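You operate a simulated robot arm through the tools that you are given. There is no shell and no other tool.

You run a simulated robot arm. Do the job below in one go: nothing can be reset, and whatever is moved stays where it is left.

JOB
Paint the middle of the wooden knob white and close the tin.
Fine: on its top, paint from the tin marked DOOR; brush back in its tub. A coat counts when it lies all over at full strength: go over it till it gets no stronger.

It is judged by the outcome, as a careful person would: the job done as asked, and still so three seconds after it is handed in. It fails if anything else is knocked over, pushed out of place, dropped, spilled or broken.

ROBOT AND FRAMES
A 7-joint arm with a two-finger parallel gripper, fixed in place. Base frame: the origin is on the floor under the middle of its stand, x ahead of it, y to its left, z up. Units: mm, rad, N and s.
It reaches about 1247 mm from its shoulder. Its first joint turns from -2.304 to 2.304 rad. Payload 3.91 kg.
Tool frame: the origin (TCP) lies between the finger pads and is the grasp point; the fingertips stand 30 mm ahead of it; z points along the fingers, y is the line along which they close. The gripper opens to 110 mm. The fingers are 20 mm wide and 10 mm thick; the gripper's body (48 by 112 mm) begins 55 mm behind the TCP.
Orientation is that of the tool frame in the base frame, as a unit quaternion [x, y, z, w]. With the fingers straight down and closing along the base's y, the tool's x points along the base's -x, its y along +y and its z along -z.

CONTROLS
- The arm moves only by the tool apply_moves. Its argument "increments" is a list of rows, each a list of 3 entries, a list of its own where there are three numbers: the shift along the base's x, y, z in mm, then the turn, a rotation vector about the base's x, y, z in rad, then the gripper command, from -1 (fully open) to 1 (shut), values between in proportion. In form: [[[x, y, z], [ax, ay, az], jaw], ...]. A call has 1 to 20 rows; each row shifts and turns the commanded pose from where the row before left it. Rows are played at 5 a second. More than 50 mm and 0.15 rad between two rows, or a gripper value outside its range, and nothing of the call is played. Where a pose cannot be reached the arm comes as near as it can. A force on the tool above 40 N (or 10 N above the force at the start of the call, whichever is more), or a blocked arm, ends the call early, and 0.2 s more pass. The fingers move at their own pace (about 108 mm/s each) and stop on an object; they squeeze with about 27 N. The grip force told is the motor's: it shows also when the fingers shut on nothing. Time passes only in rows, and 0.2 s behind the last, so rows that do not move let the fingers close. It gives the time, the measured TCP pose, the force on the tool (base axes), the opening and the grip force at its end, in the units of the frame above (readings bear some noise), with the torque about the TCP (base axes, N m) and any sound that the robot's microphone picked up.
- Cameras (640 x 400 px; columns grow to the right, rows downward): "scene" is fixed at [404.2, 499, 1590.3]; the picture's right is [0.99, -0.16, 0.00], its down [-0.16, -0.97, -0.21] and it looks along [0.03, 0.20, -0.98] (base axes); focal length 214 px, centre (320, 200). "wrist" rides on the gripper at [72, 17, -103] in the tool frame; the picture's right is [-0.23, 0.97, 0.00], its down [-0.76, -0.18, -0.62] and it looks along [-0.61, -0.14, 0.78] (tool axes); focal length 222 px, centre (320, 200). There is no depth. A picture from a camera that has moved, and an enlarged one, comes with that camera's place and axes in the base frame and with its lens. The place of the scene camera against the robot may be out by one fixed shift of up to 18 mm in any direction.
- camera(camera): a new picture of that camera. It takes no simulated time.
- close_up(camera, box): a new picture of the part [left, top, right, bottom] of that camera's present view, enlarged. It takes no simulated time.
- finish_job(): hands the job in; it is judged then, once.

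Places have to be worked out from the pictures, the camera data and where the tool is seen. Open the gripper and draw the arm clear of the work before you hand the job in, unless the task says otherwise.

The tools are called after "Call:" by a JSON object that holds its "fn" and its "kwargs". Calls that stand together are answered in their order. apply_moves: Moves the arm, as the interface text tells. Its arguments: {"type":"object","properties":{"increments":{"type":"array"}},"required":["increments"]} The other tools are called the same way: camera (camera) takes a picture; close_up (camera, box) takes an enlarged picture of a part of a camera's view; finish_job () hands the job in.

At the start:

```text
time: 0.0
position: [238.5, 625.3, 1187.9]
ee_rot: [0.0, 1.0, 0.0, 0.0]
ft_force: [0.4, -0.9, -0.1]
wrist_torque: [-0.02, -0.01, -0.01]
grip_width: 109.8
finger_force: 0.0
```

scene: 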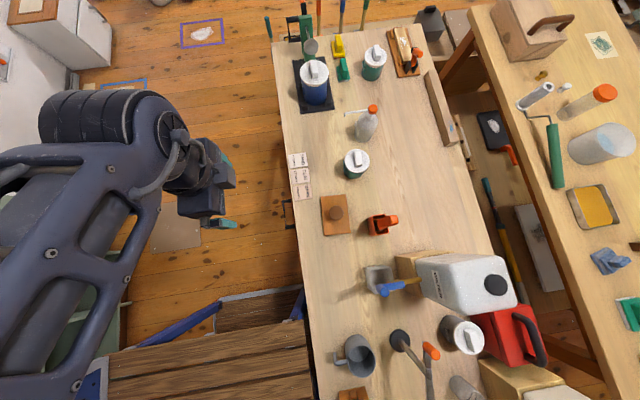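
wrist: 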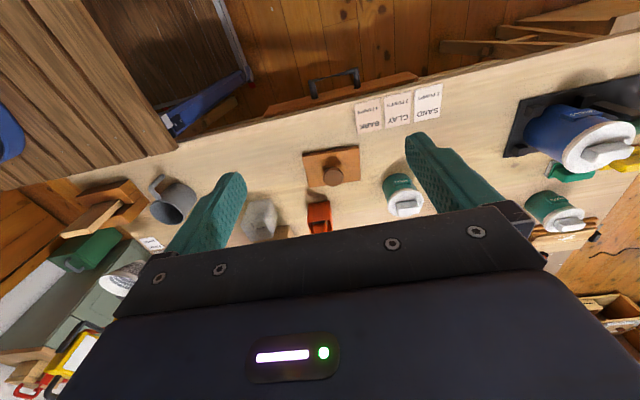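

I see a bench with tins, a knob on a plate, and several tools. I'll enlarge parts of the scene to identify the tins, the brush and its tub.

Call:
{"fn": "close_up", "kwargs": {"camera": "scene", "box": [260, 0, 460, 125]}}

Call:
{"fn": "close_up", "kwargs": {"camera": "scene", "box": [270, 120, 430, 250]}}

Call:
{"fn": "close_up", "kwargs": {"camera": "scene", "box": [310, 240, 550, 400]}}

Call:
{"fn": "close_up", "kwargs": {"camera": "wrist", "box": [230, 60, 450, 240]}}

Call:
{"fn": "close_up", "kwargs": {"camera": "wrist", "box": [480, 60, 640, 240]}}

Call:
{"fn": "close_up", "kwargs": {"camera": "wrist", "box": [0, 150, 200, 400]}}

```text
3.20 times, centred on (360, 62) of scene
camera zoom: at [404.2, 499.0, 1590.3], right [0.99, -0.16, 0.0], down [-0.16, -0.97, -0.21], along [0.03, 0.2, -0.98], focal length 686 px, centre (192, 640)
```

zoom: 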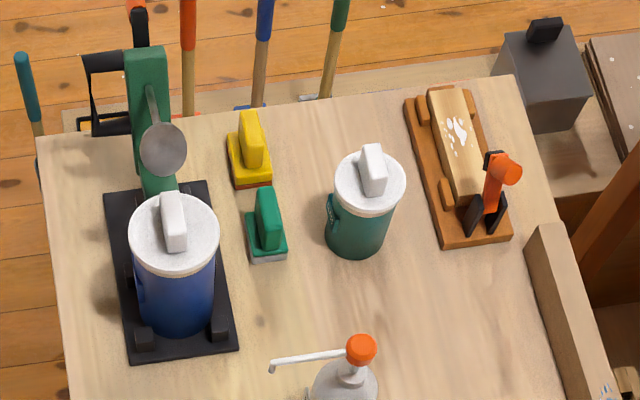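

```text
3.08 times, centred on (350, 185) of scene
camera zoom: at [404.2, 499.0, 1590.3], right [0.99, -0.16, 0.0], down [-0.16, -0.97, -0.21], along [0.03, 0.2, -0.98], focal length 660 px, centre (228, 246)
```

zoom: 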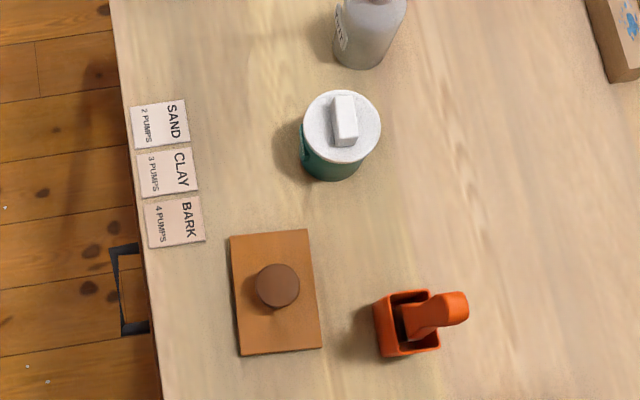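

```text
2.50 times, centred on (430, 320) of scene
camera zoom: at [404.2, 499.0, 1590.3], right [0.99, -0.16, 0.0], down [-0.16, -0.97, -0.21], along [0.03, 0.2, -0.98], focal length 536 px, centre (45, -100)
```

zoom: 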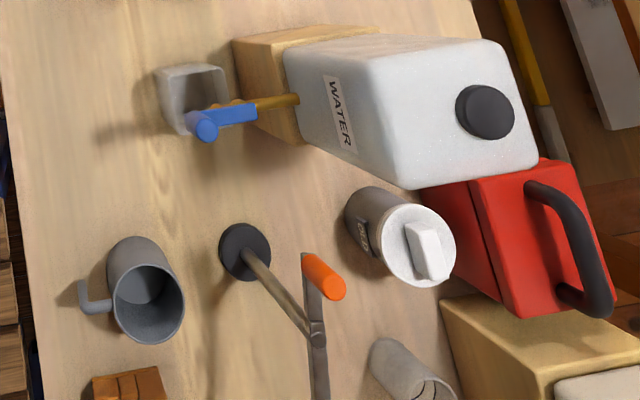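

```text
2.22 times, centred on (340, 150) of wrist
camera zoom: at [167.3, 641.8, 1290.3], right [0.23, 0.97, 0.0], down [0.76, -0.18, 0.62], along [0.61, -0.14, -0.78], focal length 494 px, centre (276, 311)
```

zoom: 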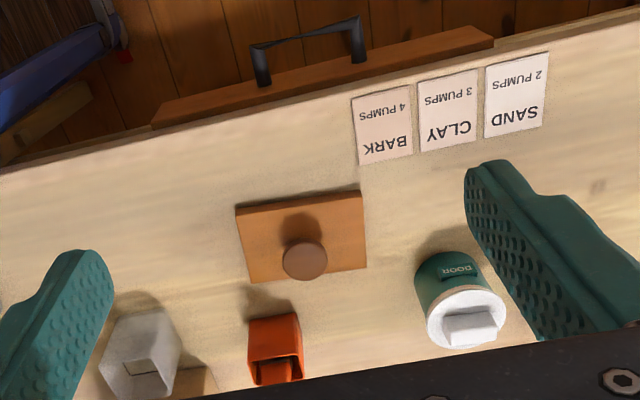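

```text
2.22 times, centred on (560, 150) of wrist
camera zoom: at [167.3, 641.8, 1290.3], right [0.23, 0.97, 0.0], down [0.76, -0.18, 0.62], along [0.61, -0.14, -0.78], focal length 494 px, centre (-213, 311)
```

zoom: 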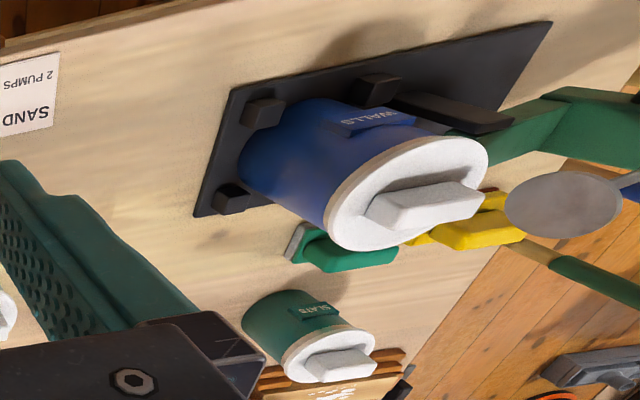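

```text
1.60 times, centred on (100, 275) of wrist
camera zoom: at [167.3, 641.8, 1290.3], right [0.23, 0.97, 0.0], down [0.76, -0.18, 0.62], along [0.61, -0.14, -0.78], focal length 355 px, centre (672, 80)
```

zoom: 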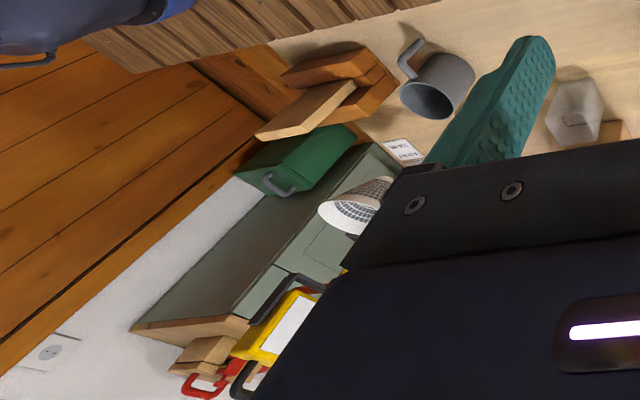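

The tin marked DOOR is the green one near the knob, and there are two tub-and-tool candidates: grey with a blue handle and orange with an orange handle. I'll move the wrist camera closer, staying high, to see which is the brush.

Call:
{"fn": "apply_moves", "kwargs": {"increments": [[[28, -6, -22], [0, 0, 0], -1], [[28, -6, -22], [0, 0, 0], -1], [[28, -6, -22], [0, 0, 0], -1], [[28, -6, -22], [0, 0, 0], -1], [[28, -6, -22], [0, 0, 0], -1], [[28, -6, -22], [0, 0, 0], -1], [[28, -6, -22], [0, 0, 0], -1], [[28, -6, -22], [0, 0, 0], -1]]}}

Call:
{"fn": "camera", "kwargs": {"camera": "wrist"}}

Call:
{"fn": "camera", "kwargs": {"camera": "scene"}}

```text
time: 1.8
position: [466.4, 578.9, 1012.5]
ee_rot: [-0.001, 1.0, 0.001, 0.0]
ft_force: [-1.4, 0.2, 0.0]
wrist_torque: [0.01, -0.05, 0.01]
grip_width: 109.9
finger_force: 0.1
```

```text
taken
camera wrist: at [394.1, 596.3, 1114.9], right [0.23, 0.97, 0.0], down [0.76, -0.18, 0.62], along [0.61, -0.14, -0.78], focal length 222 px, centre (320, 200)
```

wrist: 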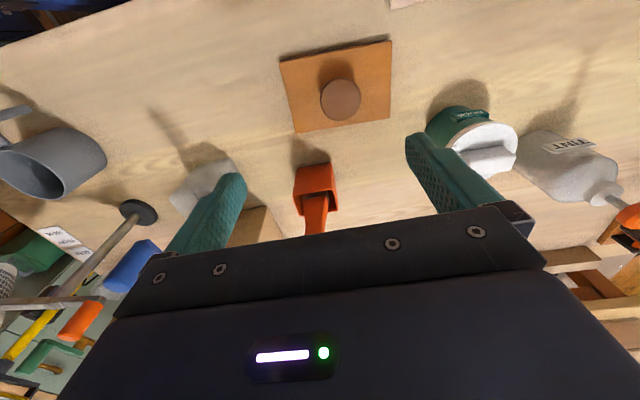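

```text
taken
```

scene: 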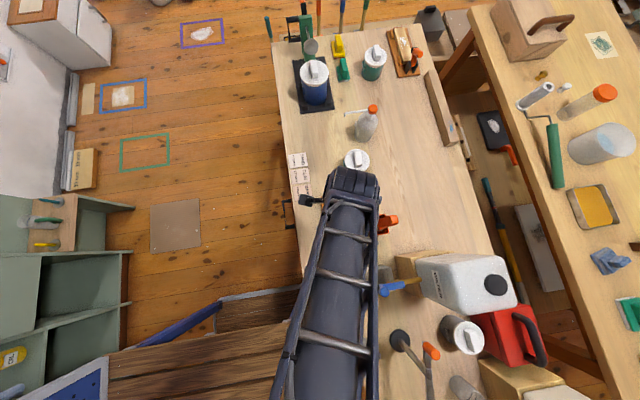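

The orange tub holds an orange-handled tool (likely the brush), while the blue lever looks like the WATER can's tap over a grey cup. I'll shift forward to get a clear view of the orange tub and the DOOR tin.

Call:
{"fn": "apply_moves", "kwargs": {"increments": [[[30, 0, -8], [0, 0, 0], -1], [[30, 0, -8], [0, 0, 0], -1], [[30, 0, -8], [0, 0, 0], -1], [[30, 0, -8], [0, 0, 0], -1]]}}

Call:
{"fn": "camera", "kwargs": {"camera": "wrist"}}

Call:
{"fn": "close_up", "kwargs": {"camera": "wrist", "box": [240, 60, 400, 220]}}

Call:
{"fn": "close_up", "kwargs": {"camera": "scene", "box": [340, 190, 420, 240]}}

```text
time: 2.8
position: [584.1, 578.9, 979.3]
ee_rot: [0.0, 1.0, 0.001, 0.0]
ft_force: [0.6, -0.3, 0.5]
wrist_torque: [-0.01, -0.06, -0.02]
grip_width: 110.0
finger_force: 0.1
```

```text
taken
camera wrist: at [511.7, 595.7, 1082.4], right [0.23, 0.97, 0.0], down [0.76, -0.18, 0.62], along [0.61, -0.14, -0.78], focal length 222 px, centre (320, 200)
```

wrist: 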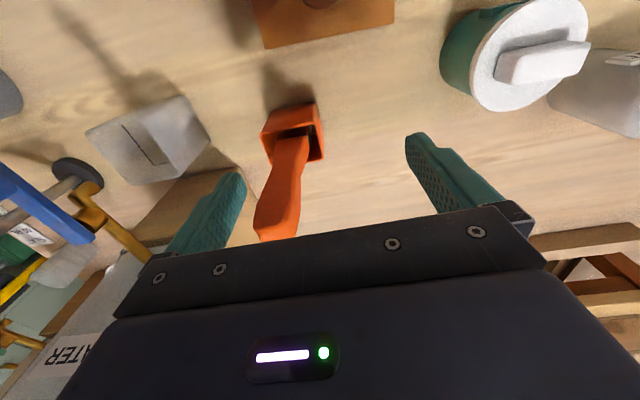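

```text
2.50 times, centred on (320, 140) of wrist
camera zoom: at [511.7, 595.7, 1082.4], right [0.23, 0.97, 0.0], down [0.76, -0.18, 0.62], along [0.61, -0.14, -0.78], focal length 555 px, centre (320, 350)
```

zoom: 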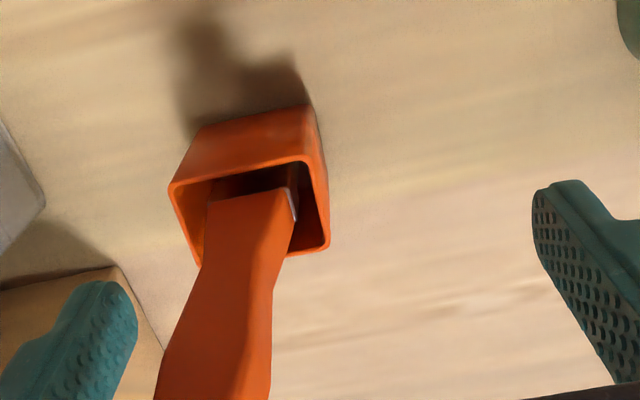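

```text
8.00 times, centred on (380, 215) of scene
camera zoom: at [404.2, 499.0, 1590.3], right [0.99, -0.16, 0.0], down [-0.16, -0.97, -0.21], along [0.03, 0.2, -0.98], focal length 1716 px, centre (-160, 80)
```

zoom: 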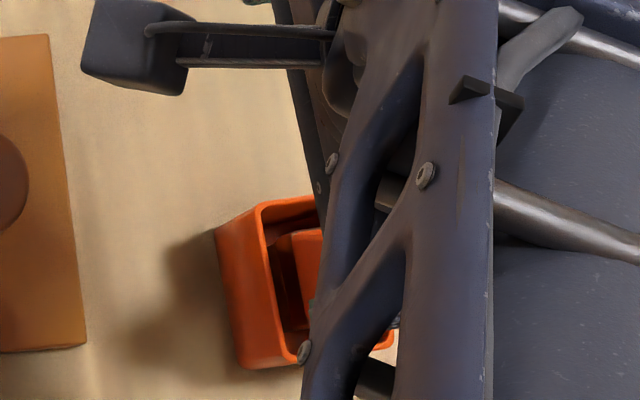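

The orange tub holds a brush (metal ferrule visible). I'll draw back and tilt the hand to get a side view for heights of brush, tub, tin and knob.

Call:
{"fn": "apply_moves", "kwargs": {"increments": [[[-30, 0, 0], [0, -0.1, 0], -1], [[-30, 0, 0], [0, -0.1, 0], -1], [[-30, 0, 0], [0, -0.1, 0], -1], [[-30, 0, 0], [0, -0.1, 0], -1], [[-30, 0, 0], [0, -0.1, 0], -1], [[-30, 0, 0], [0, -0.1, 0], -1]]}}

Call:
{"fn": "camera", "kwargs": {"camera": "wrist"}}

```text
time: 4.2
position: [403.2, 579.2, 979.0]
ee_rot: [0.001, 0.955, 0.0, 0.296]
ft_force: [0.8, 0.2, 0.4]
wrist_torque: [0.05, 0.08, 0.0]
grip_width: 110.1
finger_force: 0.1
```

```text
taken
camera wrist: at [286.3, 595.7, 1022.4], right [0.19, 0.97, 0.13], down [0.28, -0.18, 0.94], along [0.94, -0.14, -0.3], focal length 222 px, centre (320, 200)
```

wrist: 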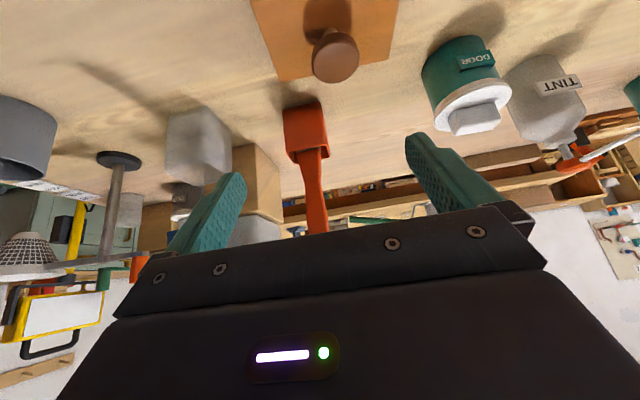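

This side view is helpful; I'll enlarge it to measure the brush, tub, knob and tin.

Call:
{"fn": "close_up", "kwargs": {"camera": "wrist", "box": [240, 80, 400, 240]}}

Call:
{"fn": "close_up", "kwargs": {"camera": "wrist", "box": [240, 0, 400, 100]}}

Call:
{"fn": "close_up", "kwargs": {"camera": "wrist", "box": [400, 20, 560, 150]}}

```text
2.50 times, centred on (320, 160) of wrist
camera zoom: at [286.3, 595.7, 1022.4], right [0.19, 0.97, 0.13], down [0.28, -0.18, 0.94], along [0.94, -0.14, -0.3], focal length 555 px, centre (320, 300)
```

zoom: 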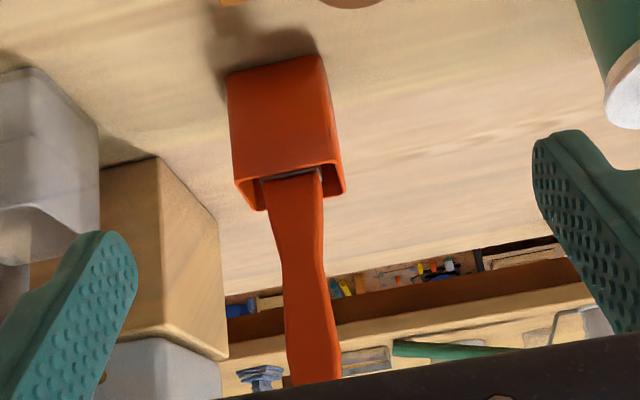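

```text
4.00 times, centred on (320, 50) of wrist
camera zoom: at [286.3, 595.7, 1022.4], right [0.19, 0.97, 0.13], down [0.28, -0.18, 0.94], along [0.94, -0.14, -0.3], focal length 888 px, centre (320, 800)
```

zoom: 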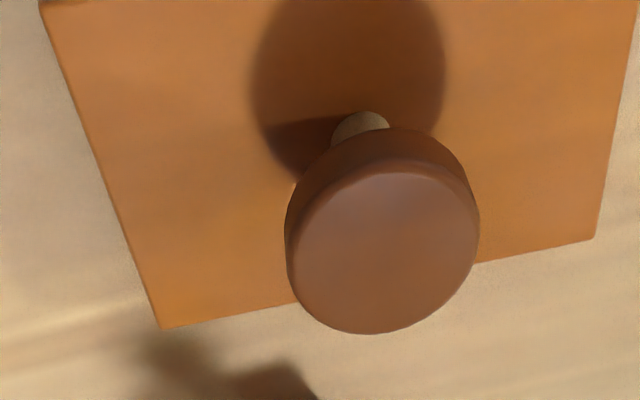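

```text
3.08 times, centred on (480, 85) of wrist
camera zoom: at [286.3, 595.7, 1022.4], right [0.19, 0.97, 0.13], down [0.28, -0.18, 0.94], along [0.94, -0.14, -0.3], focal length 684 px, centre (-172, 554)
```

zoom: 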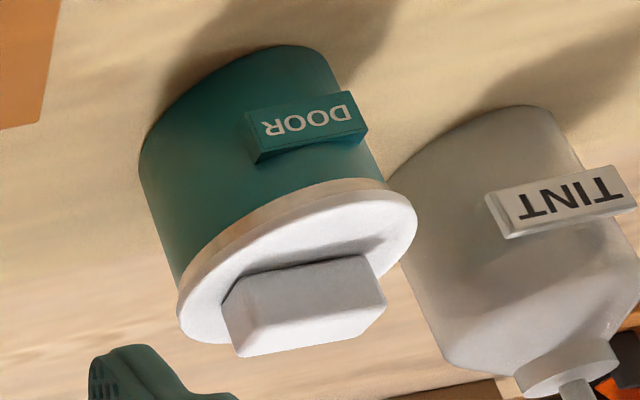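

Working it out: the bench top is at about z=755, the brush stands upright at roughly (620,535) with its top near z=1000, and the tub rim is at z≈836. The knob top is near (476,603,814), and the DOOR lid is near (579,778,839). I'll straighten the hand and move near the DOOR tin to measure its lid.

Call:
{"fn": "apply_moves", "kwargs": {"increments": [[[10, 24, 6], [0, 0.1, 0], -1], [[10, 24, 6], [0, 0.1, 0], -1], [[10, 24, 6], [0, 0.1, 0], -1], [[10, 24, 6], [0, 0.1, 0], -1], [[10, 24, 6], [0, 0.1, 0], -1], [[10, 24, 6], [0, 0.1, 0], -1]]}}

Call:
{"fn": "camera", "kwargs": {"camera": "wrist"}}

Call:
{"fn": "camera", "kwargs": {"camera": "scene"}}

```text
time: 5.6
position: [461.7, 720.8, 1016.0]
ee_rot: [-0.001, 1.0, 0.0, -0.002]
ft_force: [-0.7, 0.7, 0.3]
wrist_torque: [-0.01, -0.03, 0.01]
grip_width: 110.2
finger_force: 0.1
```

```text
taken
camera wrist: at [390.9, 738.6, 1118.8], right [0.23, 0.97, 0.0], down [0.76, -0.18, 0.62], along [0.61, -0.14, -0.78], focal length 222 px, centre (320, 200)
```

wrist: 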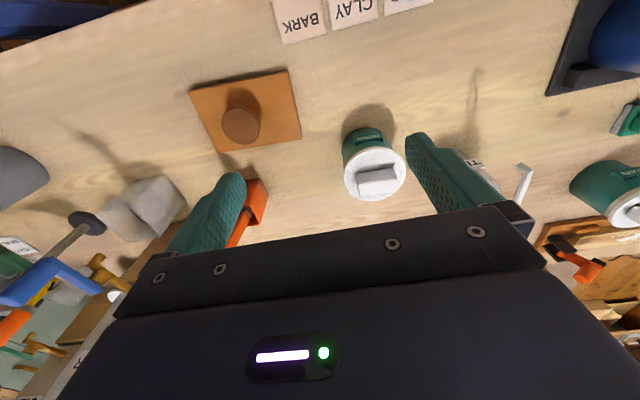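

```text
taken
```

scene: 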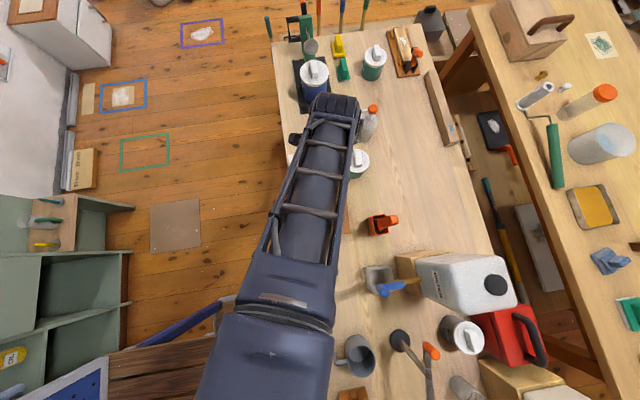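

The tin and brush are both visible now. I'll enlarge the lid in the wrist view and the brush in the scene view for finer positions.

Call:
{"fn": "close_up", "kwargs": {"camera": "wrist", "box": [320, 100, 440, 220]}}

Call:
{"fn": "close_up", "kwargs": {"camera": "scene", "box": [350, 195, 414, 245]}}

Call:
{"fn": "close_up", "kwargs": {"camera": "wrist", "box": [180, 60, 310, 190]}}

```text
3.33 times, centred on (380, 160) of wrist
camera zoom: at [390.9, 738.6, 1118.8], right [0.23, 0.97, 0.0], down [0.76, -0.18, 0.62], along [0.61, -0.14, -0.78], focal length 740 px, centre (120, 333)
```

zoom: 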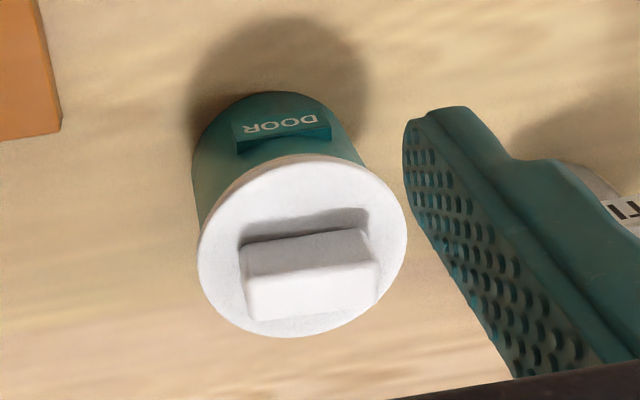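

```text
8.00 times, centred on (382, 220) of scene
camera zoom: at [404.2, 499.0, 1590.3], right [0.99, -0.16, 0.0], down [-0.16, -0.97, -0.21], along [0.03, 0.2, -0.98], focal length 1716 px, centre (-176, 40)
```

zoom: 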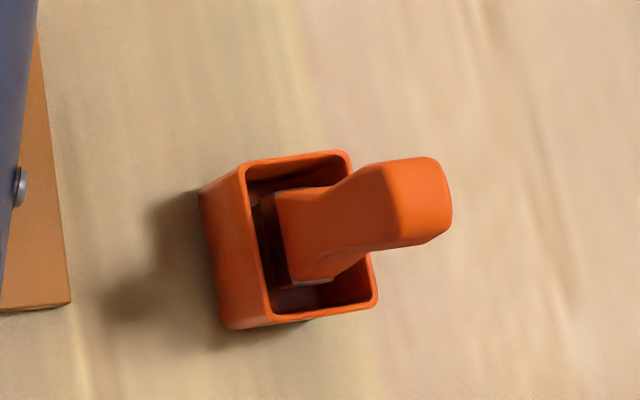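

```text
3.08 times, centred on (245, 125) of wrist
camera zoom: at [390.9, 738.6, 1118.8], right [0.23, 0.97, 0.0], down [0.76, -0.18, 0.62], along [0.61, -0.14, -0.78], focal length 684 px, centre (551, 431)
```

zoom: 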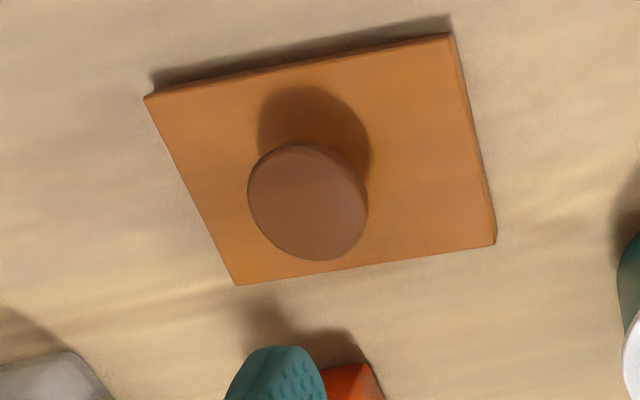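

Estimates: lid disc at (581,778), z≈838. Its grip block is about 21×53 mm, centred near (583,777) with its top at z≈865 and turned about 3.5° from y. I'll move above it, partly close the fingers and check.

Call:
{"fn": "apply_moves", "kwargs": {"increments": [[[30, 14, -15], [0, 0, -0.015], -0.45], [[30, 14, -15], [0, 0, -0.015], -0.45], [[30, 14, -15], [0, 0, -0.015], -0.45], [[30, 13.5, -20], [0, 0, -0.015], -0.45], [[0, 0, -20], [0, 0, 0], -0.45]]}}

Call:
{"fn": "camera", "kwargs": {"camera": "wrist"}}

Call:
{"fn": "camera", "kwargs": {"camera": "scene"}}

```text
time: 6.8
position: [584.4, 775.8, 931.8]
ee_rot: [0.029, 1.0, 0.0, 0.0]
ft_force: [-1.1, 0.6, -0.3]
wrist_torque: [0.03, -0.01, -0.01]
grip_width: 79.6
finger_force: 0.0
```

```text
taken
camera wrist: at [512.3, 798.2, 1034.1], right [0.29, 0.96, 0.0], down [0.75, -0.22, 0.62], along [0.6, -0.18, -0.78], focal length 222 px, centre (320, 200)
```

wrist: 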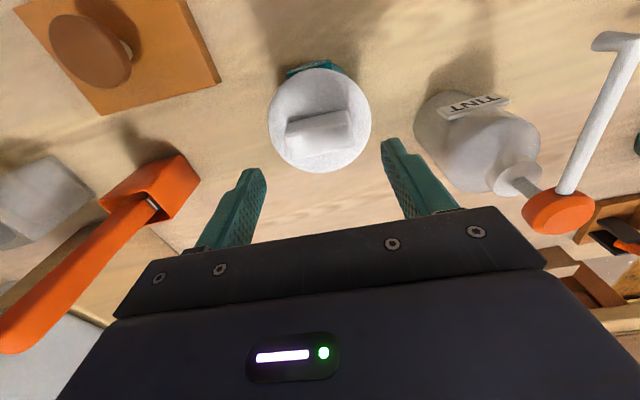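

```text
taken
```

scene: 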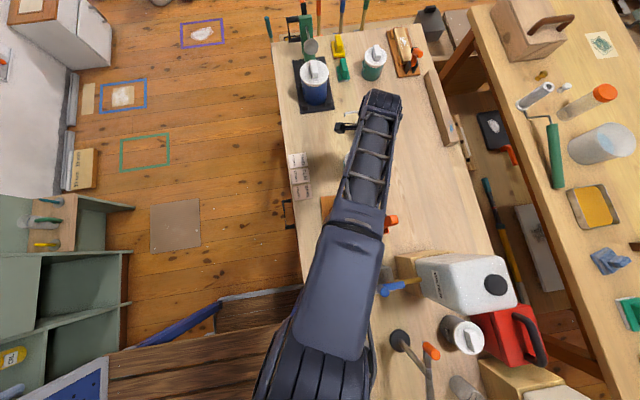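

I have a clear view of the lid, with the brush handle at left. I'll enlarge the lid to check alignment before descending.

Call:
{"fn": "close_up", "kwargs": {"camera": "wrist", "box": [240, 50, 400, 200]}}

Call:
{"fn": "close_up", "kwargs": {"camera": "wrist", "box": [0, 130, 240, 370]}}

```text
2.67 times, centred on (320, 125) of wrist
camera zoom: at [512.3, 798.2, 1034.1], right [0.29, 0.96, 0.0], down [0.75, -0.22, 0.62], along [0.6, -0.18, -0.78], focal length 592 px, centre (320, 400)
```

zoom: 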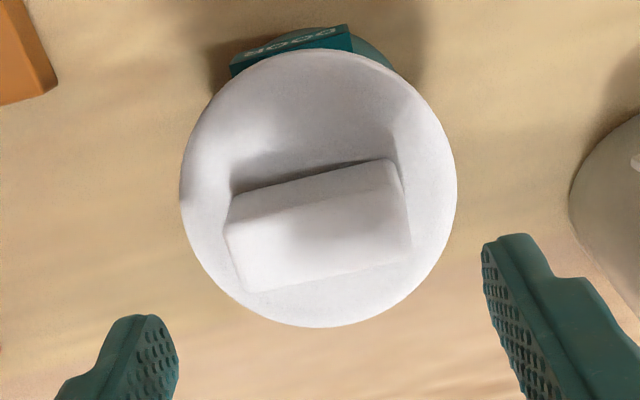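

```text
1.67 times, centred on (120, 250) of wrist
camera zoom: at [512.3, 798.2, 1034.1], right [0.29, 0.96, 0.0], down [0.75, -0.22, 0.62], along [0.6, -0.18, -0.78], focal length 370 px, centre (653, 117)
```

zoom: 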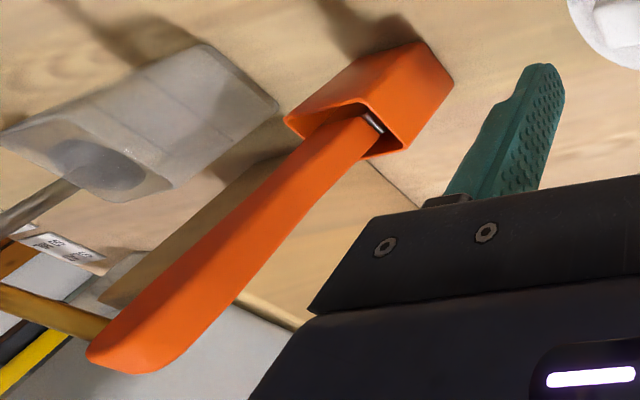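

The block centre reads (582,777), which matches the tool position. I'll descend so the fingertips stop just above the lid disc, then close on the block.

Call:
{"fn": "apply_moves", "kwargs": {"increments": [[[0, 0, -20], [0, 0, 0], -0.45], [[0, 0, -20], [0, 0, 0], -0.45], [[0, 0, -12], [0, 0, 0], -0.45], [[0, 0, -5], [0, 0, 0], -0.45], [[0, 0, 0], [0, 0, 0], -0.45]]}}

Call:
{"fn": "camera", "kwargs": {"camera": "wrist"}}

```text
time: 8.0
position: [584.6, 776.1, 873.1]
ee_rot: [0.029, 1.0, 0.0, 0.0]
ft_force: [-0.1, -0.1, -0.1]
wrist_torque: [-0.02, 0.02, -0.02]
grip_width: 80.0
finger_force: 0.1
```

```text
taken
camera wrist: at [513.3, 797.5, 976.4], right [0.29, 0.96, 0.0], down [0.75, -0.22, 0.62], along [0.6, -0.18, -0.78], focal length 222 px, centre (320, 200)
```

wrist: 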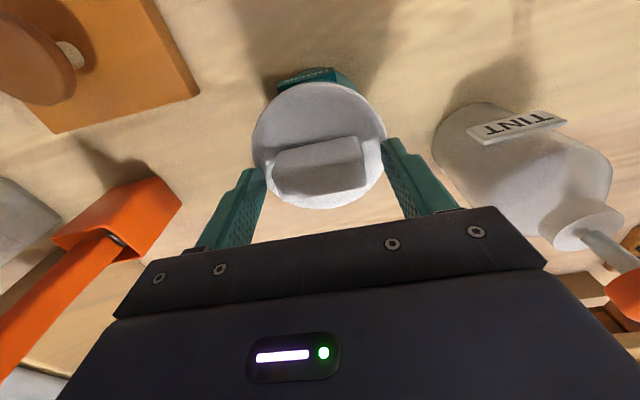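

The fingertips straddle the block just above the lid disc. I'll close on the block.

Call:
{"fn": "apply_moves", "kwargs": {"increments": [[[0, 0, 0], [0, 0, 0], 1], [[0, 0, 0], [0, 0, 0], 1], [[0, 0, 0], [0, 0, 0], 1]]}}

Call:
{"fn": "close_up", "kwargs": {"camera": "wrist", "box": [200, 40, 440, 230]}}

```text
time: 8.8
position: [584.5, 775.4, 873.5]
ee_rot: [0.03, 1.0, 0.0, 0.0]
ft_force: [0.8, 0.0, 0.4]
wrist_torque: [0.01, 0.03, 0.03]
grip_width: 53.5
finger_force: 27.5
heard: snap
```

```text
2.11 times, centred on (320, 135) of wrist
camera zoom: at [513.3, 797.5, 976.4], right [0.29, 0.96, 0.0], down [0.75, -0.22, 0.62], along [0.6, -0.18, -0.78], focal length 468 px, centre (320, 337)
```

zoom: 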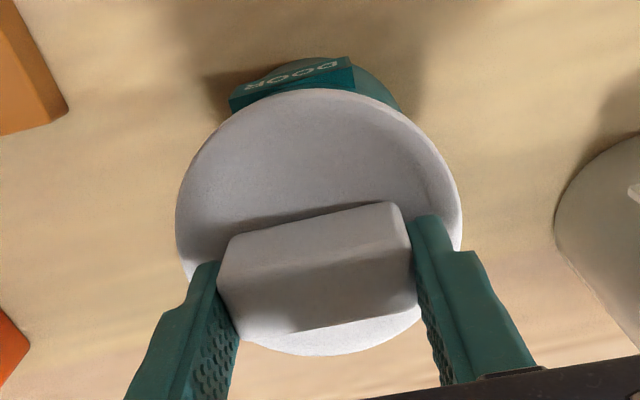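

The gripper holds the block (53.5 mm, 27 N), and a snap was heard, probably the lid or the grip seating. I'll lift gently and watch the force.

Call:
{"fn": "apply_moves", "kwargs": {"increments": [[[0, 0, 4], [0, 0, 0], 1], [[0, 0, 4], [0, 0, 0], 1], [[0, 0, 4], [0, 0, 0], 1], [[0, 0, 4], [0, 0, 0], 1]]}}

Call:
{"fn": "camera", "kwargs": {"camera": "wrist"}}

```text
time: 9.8
position: [583.7, 775.7, 889.3]
ee_rot: [0.03, 1.0, 0.0, 0.0]
ft_force: [-0.3, -0.4, -0.2]
wrist_torque: [0.0, -0.04, -0.02]
grip_width: 53.6
finger_force: 27.3
```

```text
taken
camera wrist: at [512.5, 797.7, 992.8], right [0.29, 0.96, 0.0], down [0.75, -0.22, 0.62], along [0.6, -0.18, -0.78], focal length 222 px, centre (320, 200)
```

wrist: 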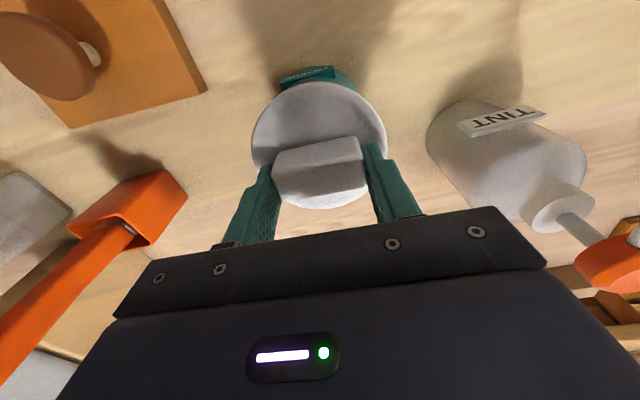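

The force is near zero, so it seems only the light lid is coming up. I'll lift further to confirm that the tin stays put.

Call:
{"fn": "apply_moves", "kwargs": {"increments": [[[0, 0, 12], [0, 0, 0], 1], [[0, 0, 15], [0, 0, 0], 1], [[0, 0, 15], [0, 0, 0], 1], [[0, 0, 15], [0, 0, 0], 1]]}}

Call:
{"fn": "camera", "kwargs": {"camera": "wrist"}}

```text
time: 10.8
position: [583.0, 777.0, 946.5]
ee_rot: [0.029, 1.0, 0.001, 0.0]
ft_force: [-0.8, -0.2, -0.4]
wrist_torque: [-0.03, -0.02, -0.01]
grip_width: 53.6
finger_force: 27.5
```

```text
taken
camera wrist: at [513.2, 797.5, 1049.1], right [0.29, 0.96, 0.0], down [0.75, -0.22, 0.62], along [0.6, -0.18, -0.78], focal length 222 px, centre (320, 200)
```

wrist: 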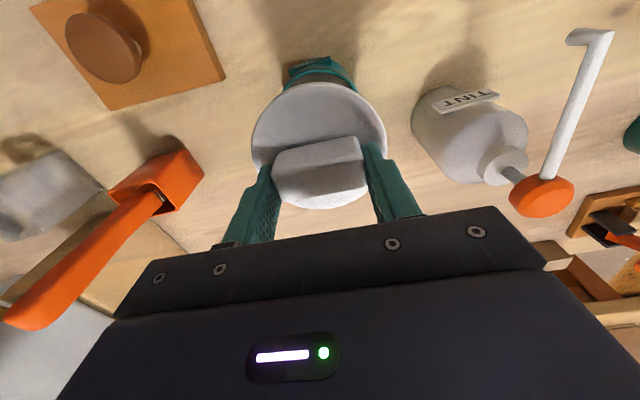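

The tin stayed put and the lid is free. I'll carry the lid to the clear patch of bench at about (470,742), between the cards and the tin.

Call:
{"fn": "apply_moves", "kwargs": {"increments": [[[-28, -8.7, 0], [0, 0, 0], 1], [[-28, -8.7, 0], [0, 0, 0], 1], [[-28, -8.7, 0], [0, 0, 0], 1], [[-28.5, -8.7, 0], [0, 0, 0], 1], [[0, 0, -20], [0, 0, 0], 1], [[0, 0, -25], [0, 0, 0], 1]]}}

Call:
{"fn": "camera", "kwargs": {"camera": "wrist"}}

Call:
{"fn": "camera", "kwargs": {"camera": "scene"}}

```text
time: 12.2
position: [470.1, 741.4, 900.7]
ee_rot: [0.03, 1.0, 0.001, 0.0]
ft_force: [0.6, 0.5, 0.0]
wrist_torque: [-0.03, -0.02, -0.01]
grip_width: 53.5
finger_force: 27.0
```

```text
taken
camera wrist: at [399.7, 761.7, 1004.6], right [0.29, 0.96, 0.0], down [0.75, -0.22, 0.62], along [0.6, -0.18, -0.78], focal length 222 px, centre (320, 200)
```

wrist: 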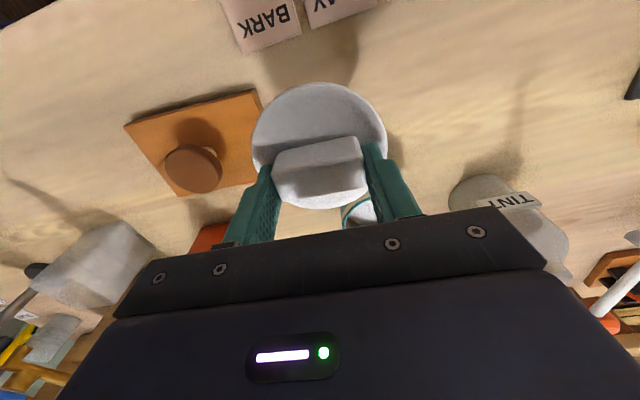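

```text
taken
```

scene: 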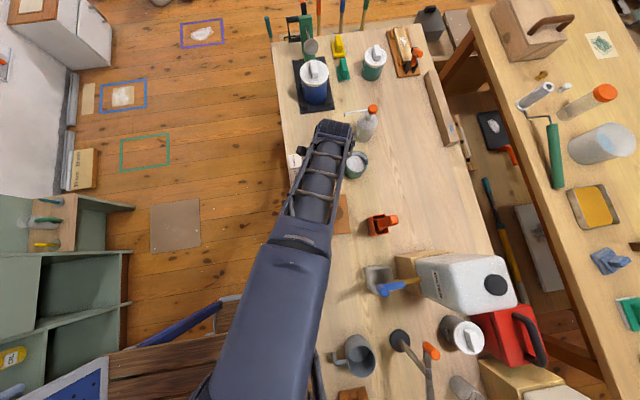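

The lid is above clear bench, beside the plate and past the cards. I'll descend, finishing in small steps until it touches.

Call:
{"fn": "apply_moves", "kwargs": {"increments": [[[0, 0, -20], [0, 0, 0], 1], [[0, 0, -20], [0, 0, 0], 1], [[0, 0, -20], [0, 0, 0], 1], [[0, 0, -20], [0, 0, 0], 1], [[0, 0, -6], [0, 0, 0], 1], [[0, 0, 0], [0, 0, 0], 1]]}}

Call:
{"fn": "camera", "kwargs": {"camera": "wrist"}}

Call:
{"fn": "close_up", "kwargs": {"camera": "scene", "box": [330, 140, 390, 190]}}

```text
time: 13.6
position: [471.4, 741.4, 813.8]
ee_rot: [0.029, 1.0, 0.0, 0.0]
ft_force: [0.0, 0.2, 0.1]
wrist_torque: [-0.01, 0.0, -0.01]
grip_width: 53.8
finger_force: 27.3
```

```text
taken
camera wrist: at [400.4, 762.1, 917.8], right [0.29, 0.96, 0.0], down [0.75, -0.22, 0.62], along [0.6, -0.18, -0.78], focal length 222 px, centre (320, 200)
```

wrist: 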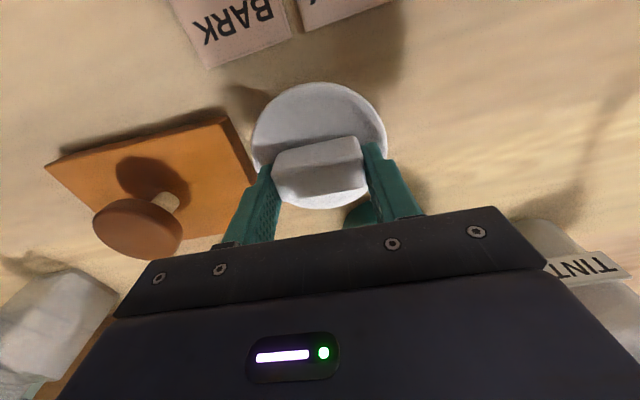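

```text
8.00 times, centred on (360, 165) of scene
camera zoom: at [404.2, 499.0, 1590.3], right [0.99, -0.16, 0.0], down [-0.16, -0.97, -0.21], along [0.03, 0.2, -0.98], focal length 1716 px, centre (0, 480)
```

zoom: 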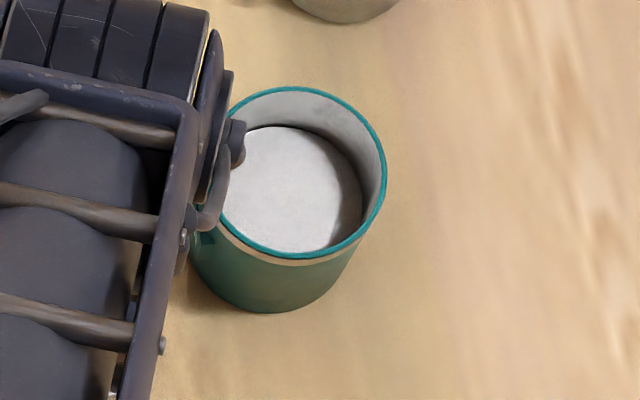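

The tin is open, showing white paint inside. The lid is still clear of the bench, so I'll lower in 3 mm steps to contact.

Call:
{"fn": "apply_moves", "kwargs": {"increments": [[[0, 0, -3], [0, 0, 0], 1], [[0, 0, -3], [0, 0, 0], 1], [[0, 0, -3], [0, 0, 0], 1]]}}

Call:
{"fn": "apply_moves", "kwargs": {"increments": [[[0, 0, -2], [0, 0, 0], 1], [[0, 0, -2], [0, 0, 0], 1]]}}

```text
time: 14.4
position: [471.4, 739.8, 806.4]
ee_rot: [0.029, 1.0, 0.0, 0.001]
ft_force: [1.0, 0.2, -0.6]
wrist_torque: [-0.01, 0.03, -0.03]
grip_width: 53.7
finger_force: 26.7
```

```text
time: 15.0
position: [470.4, 740.5, 800.6]
ee_rot: [0.03, 1.0, 0.0, 0.0]
ft_force: [0.1, 0.1, 0.0]
wrist_torque: [0.0, -0.01, -0.03]
grip_width: 53.8
finger_force: 27.2
```

Still no contact force at z≈801; I'll continue in 2 mm steps.

Call:
{"fn": "apply_moves", "kwargs": {"increments": [[[0, 0, -2], [0, 0, 0], 1], [[0, 0, -2], [0, 0, 0], 1]]}}

Call:
{"fn": "close_up", "kwargs": {"camera": "wrist", "box": [200, 40, 440, 230]}}

```text
time: 15.6
position: [470.0, 739.7, 798.5]
ee_rot: [0.03, 1.0, 0.0, 0.0]
ft_force: [0.6, 0.0, 0.3]
wrist_torque: [-0.02, -0.02, 0.0]
grip_width: 53.4
finger_force: 27.3
```

```text
2.11 times, centred on (320, 135) of wrist
camera zoom: at [399.2, 762.3, 901.1], right [0.28, 0.96, 0.0], down [0.75, -0.22, 0.62], along [0.6, -0.18, -0.78], focal length 468 px, centre (320, 337)
```

zoom: 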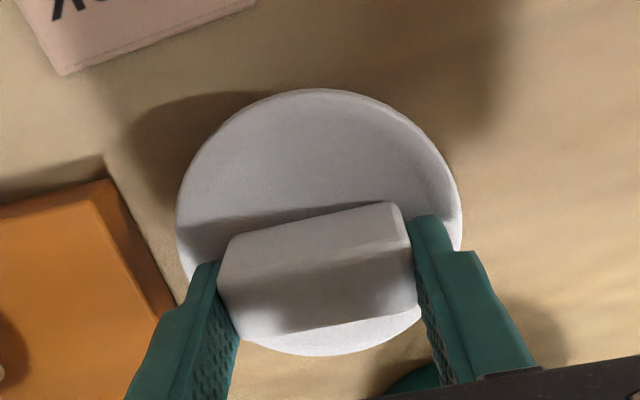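

No contact yet and the shadow shows a small gap; I'll keep lowering in 2 mm steps.

Call:
{"fn": "apply_moves", "kwargs": {"increments": [[[0, 0, -2], [0, 0, 0], 1], [[0, 0, -2], [0, 0, 0], 1]]}}

Call:
{"fn": "apply_moves", "kwargs": {"increments": [[[0, 0, -2], [0, 0, 0], 1], [[0, 0, -1.5], [0, 0, 0], 1]]}}

```text
time: 16.2
position: [471.1, 741.0, 795.5]
ee_rot: [0.03, 1.0, 0.0, 0.0]
ft_force: [-1.1, -3.3, 7.4]
wrist_torque: [-0.17, 0.13, 0.0]
grip_width: 53.5
finger_force: 26.8
```

```text
time: 16.8
position: [470.9, 742.3, 793.3]
ee_rot: [0.029, 1.0, 0.002, 0.001]
ft_force: [-3.7, -8.7, 33.9]
wrist_torque: [-0.21, -0.01, 0.01]
grip_width: 53.8
finger_force: 26.5
```

The lid is on the bench (contact near z≈796). I'll relieve the pressure by 3 mm, then open the fingers slightly.

Call:
{"fn": "apply_moves", "kwargs": {"increments": [[[0, 0, 3.5], [0, 0, 0], 1], [[0, 0, 0], [0, 0, 0], -0.2], [[0, 0, 0], [0, 0, 0], -0.35]]}}

Call:
{"fn": "apply_moves", "kwargs": {"increments": [[[0, 0, 15], [0, 0, 0], -0.35], [[0, 0, 25], [0, 0, 0], -0.35], [[0, 0, 30], [0, 0, 0], -0.35], [[0, 0, 40], [0, 0, 0], -0.35], [[0, 0, 40], [0, 0, 0], -0.35]]}}

Call:
{"fn": "camera", "kwargs": {"camera": "wrist"}}

```text
time: 17.6
position: [470.0, 742.3, 793.6]
ee_rot: [0.029, 1.0, 0.001, -0.001]
ft_force: [0.2, -0.1, -0.3]
wrist_torque: [0.0, -0.02, 0.0]
grip_width: 74.4
finger_force: 0.1
```

```text
time: 18.8
position: [471.1, 739.9, 943.4]
ee_rot: [0.029, 1.0, 0.0, 0.0]
ft_force: [0.4, 0.0, -0.2]
wrist_torque: [-0.03, 0.03, 0.03]
grip_width: 74.2
finger_force: 0.1
```

```text
taken
camera wrist: at [399.9, 761.9, 1045.8], right [0.29, 0.96, 0.0], down [0.75, -0.22, 0.62], along [0.6, -0.18, -0.78], focal length 222 px, centre (320, 200)
```

wrist: 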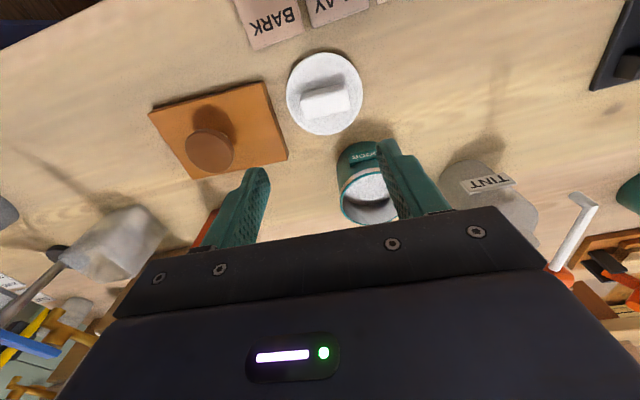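

The lid rests flat near the tin. Next the brush: I'll rise to z≈1045, move over (617,536) with the fingers open, and look down on the handle.

Call:
{"fn": "apply_moves", "kwargs": {"increments": [[[0, 0, 35], [0, 0, 0], -0.6], [[0, 0, 35], [0, 0, 0], -0.6], [[0, 0, 32], [0, 0, 0.01], -0.6], [[24.5, -34.3, 0], [0, 0, 0.01], -0.6], [[24.5, -34.3, 0], [0, 0, 0.01], -0.6], [[24.5, -34.3, 0], [0, 0, 0.01], -0.6], [[24.5, -34.3, 0], [0, 0, 0.01], -0.6], [[24.5, -34.3, 0], [0, 0, 0.01], -0.6], [[24.5, -34, 0], [0, 0, 0], -0.6]]}}

Call:
{"fn": "camera", "kwargs": {"camera": "wrist"}}

Call:
{"fn": "close_up", "kwargs": {"camera": "wrist", "box": [230, 60, 410, 230]}}

Call:
{"fn": "camera", "kwargs": {"camera": "scene"}}

```text
time: 20.8
position: [617.7, 535.6, 1045.7]
ee_rot: [-0.001, 1.0, 0.0, 0.0]
ft_force: [-0.5, 0.7, 0.0]
wrist_torque: [-0.02, -0.02, 0.0]
grip_width: 88.1
finger_force: 0.1
```

```text
taken
camera wrist: at [545.5, 552.1, 1149.3], right [0.23, 0.97, 0.0], down [0.76, -0.18, 0.62], along [0.61, -0.14, -0.78], focal length 222 px, centre (320, 200)
```

wrist: 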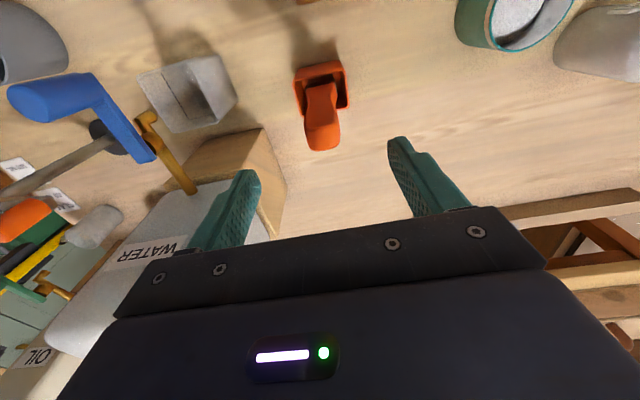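

```text
2.35 times, centred on (320, 145) of wrist
camera zoom: at [545.5, 552.1, 1149.3], right [0.23, 0.97, 0.0], down [0.76, -0.18, 0.62], along [0.61, -0.14, -0.78], focal length 523 px, centre (320, 329)
```

zoom: 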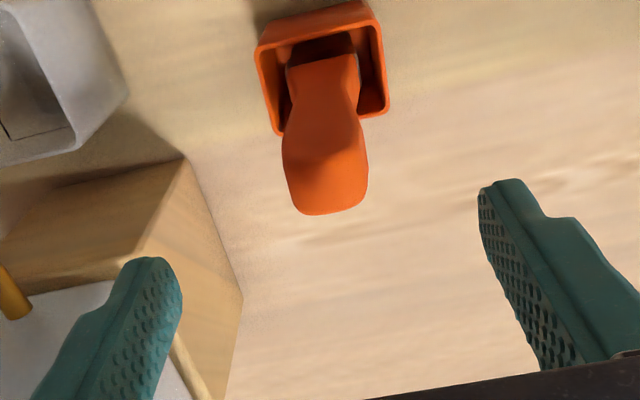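

```text
taken
```

scene: 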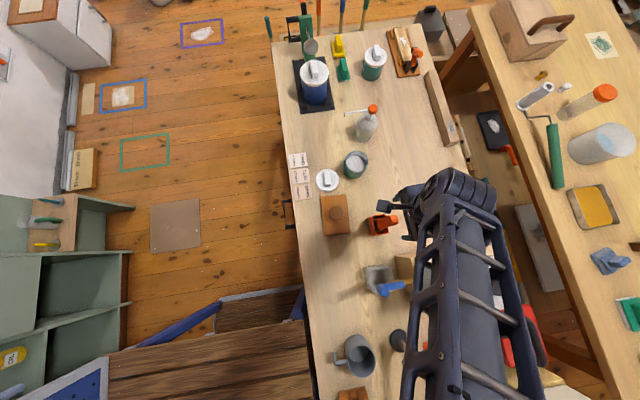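

The handle top lies right where predicted, about (618,536,979), with its 30 mm width along y, and the tub is centred at (616,537). I'll descend over it to TCP z≈940 with the fingers on both sides.

Call:
{"fn": "apply_moves", "kwargs": {"increments": [[[0, 0, -25], [0, 0, 0], -0.6], [[0, 0, -25], [0, 0, 0], -0.6], [[0, 0, -25], [0, 0, 0], -0.6], [[0, 0, -20], [0, 0, 0], -0.6], [[0, 0, -10], [0, 0, 0], -0.6], [[0, 0, 0], [0, 0, 0], -0.6]]}}

Call:
{"fn": "camera", "kwargs": {"camera": "wrist"}}

Call:
{"fn": "close_up", "kwargs": {"camera": "scene", "box": [350, 160, 490, 250]}}

```text
time: 22.2
position: [618.3, 535.2, 940.8]
ee_rot: [0.0, 1.0, 0.0, 0.0]
ft_force: [0.9, 0.5, 0.1]
wrist_torque: [-0.02, 0.0, 0.01]
grip_width: 88.1
finger_force: 0.1
```

```text
taken
camera wrist: at [546.2, 552.2, 1044.4], right [0.23, 0.97, 0.0], down [0.76, -0.18, 0.62], along [0.61, -0.14, -0.78], focal length 222 px, centre (320, 200)
```

wrist: 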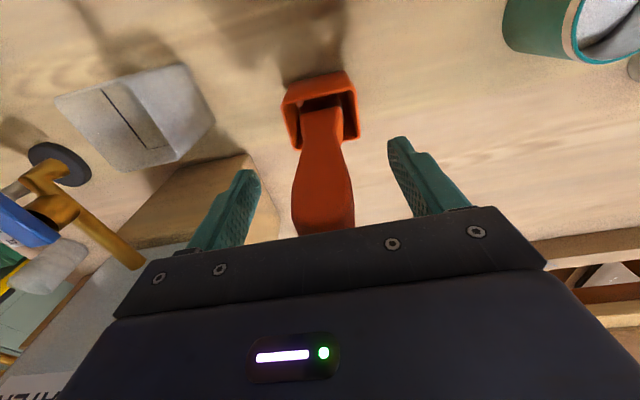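

```text
4.44 times, centred on (420, 205) of scene
camera zoom: at [404.2, 499.0, 1590.3], right [0.99, -0.16, 0.0], down [-0.16, -0.97, -0.21], along [0.03, 0.2, -0.98], focal length 953 px, centre (-124, 178)
```

zoom: 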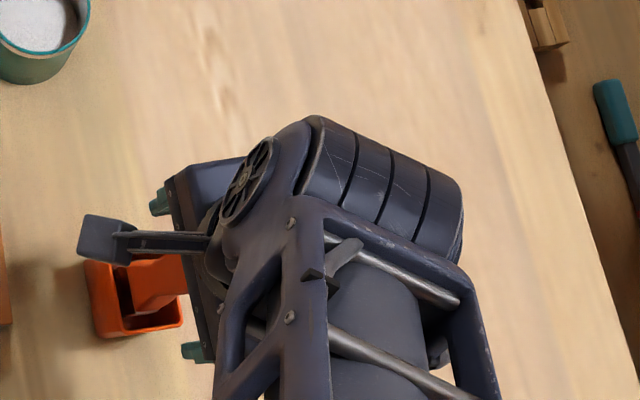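

The handle sits midway between the fingers, with no contact. I'll close on it.

Call:
{"fn": "apply_moves", "kwargs": {"increments": [[[0, 0, 0], [0, 0, 0], 0.2], [[0, 0, 0], [0, 0, 0], 1], [[0, 0, 0], [0, 0, 0], 1], [[0, 0, 0], [0, 0, 0], 1]]}}

Call:
{"fn": "camera", "kwargs": {"camera": "wrist"}}

```text
time: 23.2
position: [617.5, 533.6, 941.4]
ee_rot: [0.0, 1.0, 0.0, 0.0]
ft_force: [0.0, -0.8, -0.4]
wrist_torque: [-0.01, 0.0, 0.01]
grip_width: 29.5
finger_force: 26.9
```

```text
taken
camera wrist: at [546.3, 552.2, 1044.5], right [0.23, 0.97, 0.0], down [0.76, -0.18, 0.62], along [0.61, -0.14, -0.78], focal length 222 px, centre (320, 200)
```

wrist: 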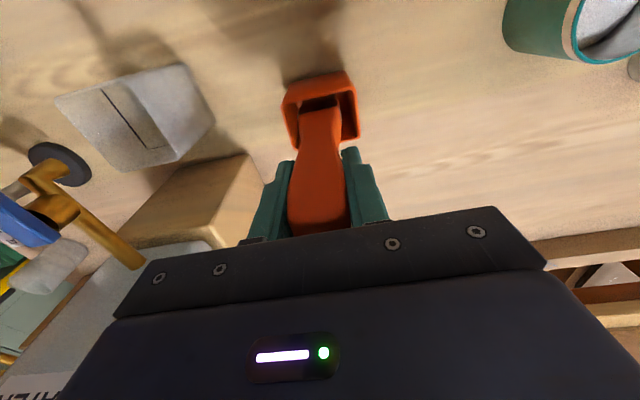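

The brush handle is gripped (29.5 mm). I'll lift it straight up out of the tub.

Call:
{"fn": "apply_moves", "kwargs": {"increments": [[[0, 0, 10], [0, 0, 0], 1], [[0, 0, 20], [0, 0, 0], 1], [[0, 0, 25], [0, 0, 0], 1], [[0, 0, 25], [0, 0, 0], 1], [[0, 0, 25], [0, 0, 0], 1], [[0, 0, 20], [0, 0, 0], 1]]}}

Call:
{"fn": "camera", "kwargs": {"camera": "wrist"}}

Call:
{"fn": "close_up", "kwargs": {"camera": "wrist", "box": [240, 40, 400, 240]}}

Call:
{"fn": "camera", "kwargs": {"camera": "scene"}}

```text
time: 24.6
position: [618.4, 536.4, 1067.4]
ee_rot: [0.0, 1.0, 0.001, 0.001]
ft_force: [0.2, -0.5, -1.0]
wrist_torque: [-0.02, 0.02, -0.01]
grip_width: 29.5
finger_force: 27.0
```

```text
taken
camera wrist: at [545.8, 553.3, 1170.6], right [0.23, 0.97, 0.0], down [0.76, -0.18, 0.62], along [0.61, -0.14, -0.78], focal length 222 px, centre (320, 200)
```

wrist: 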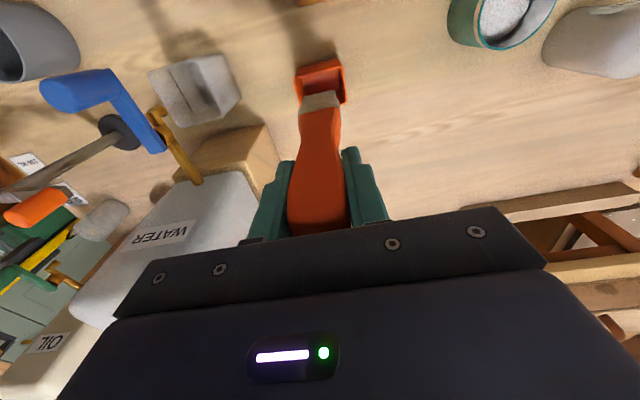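

```text
2.00 times, centred on (320, 140) of wrist
camera zoom: at [545.8, 553.3, 1170.6], right [0.23, 0.97, 0.0], down [0.76, -0.18, 0.62], along [0.61, -0.14, -0.78], focal length 444 px, centre (320, 320)
```

zoom: 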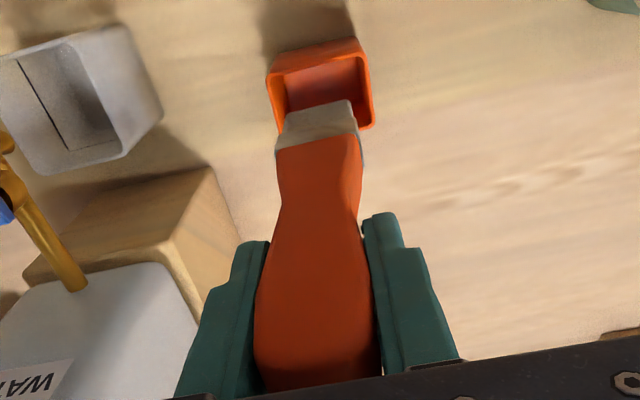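

```text
taken
```

scene: 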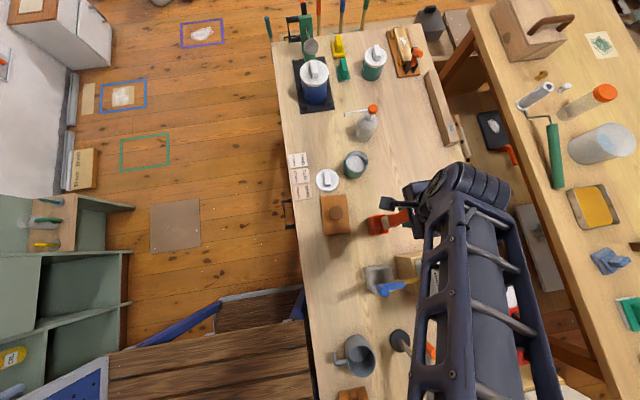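

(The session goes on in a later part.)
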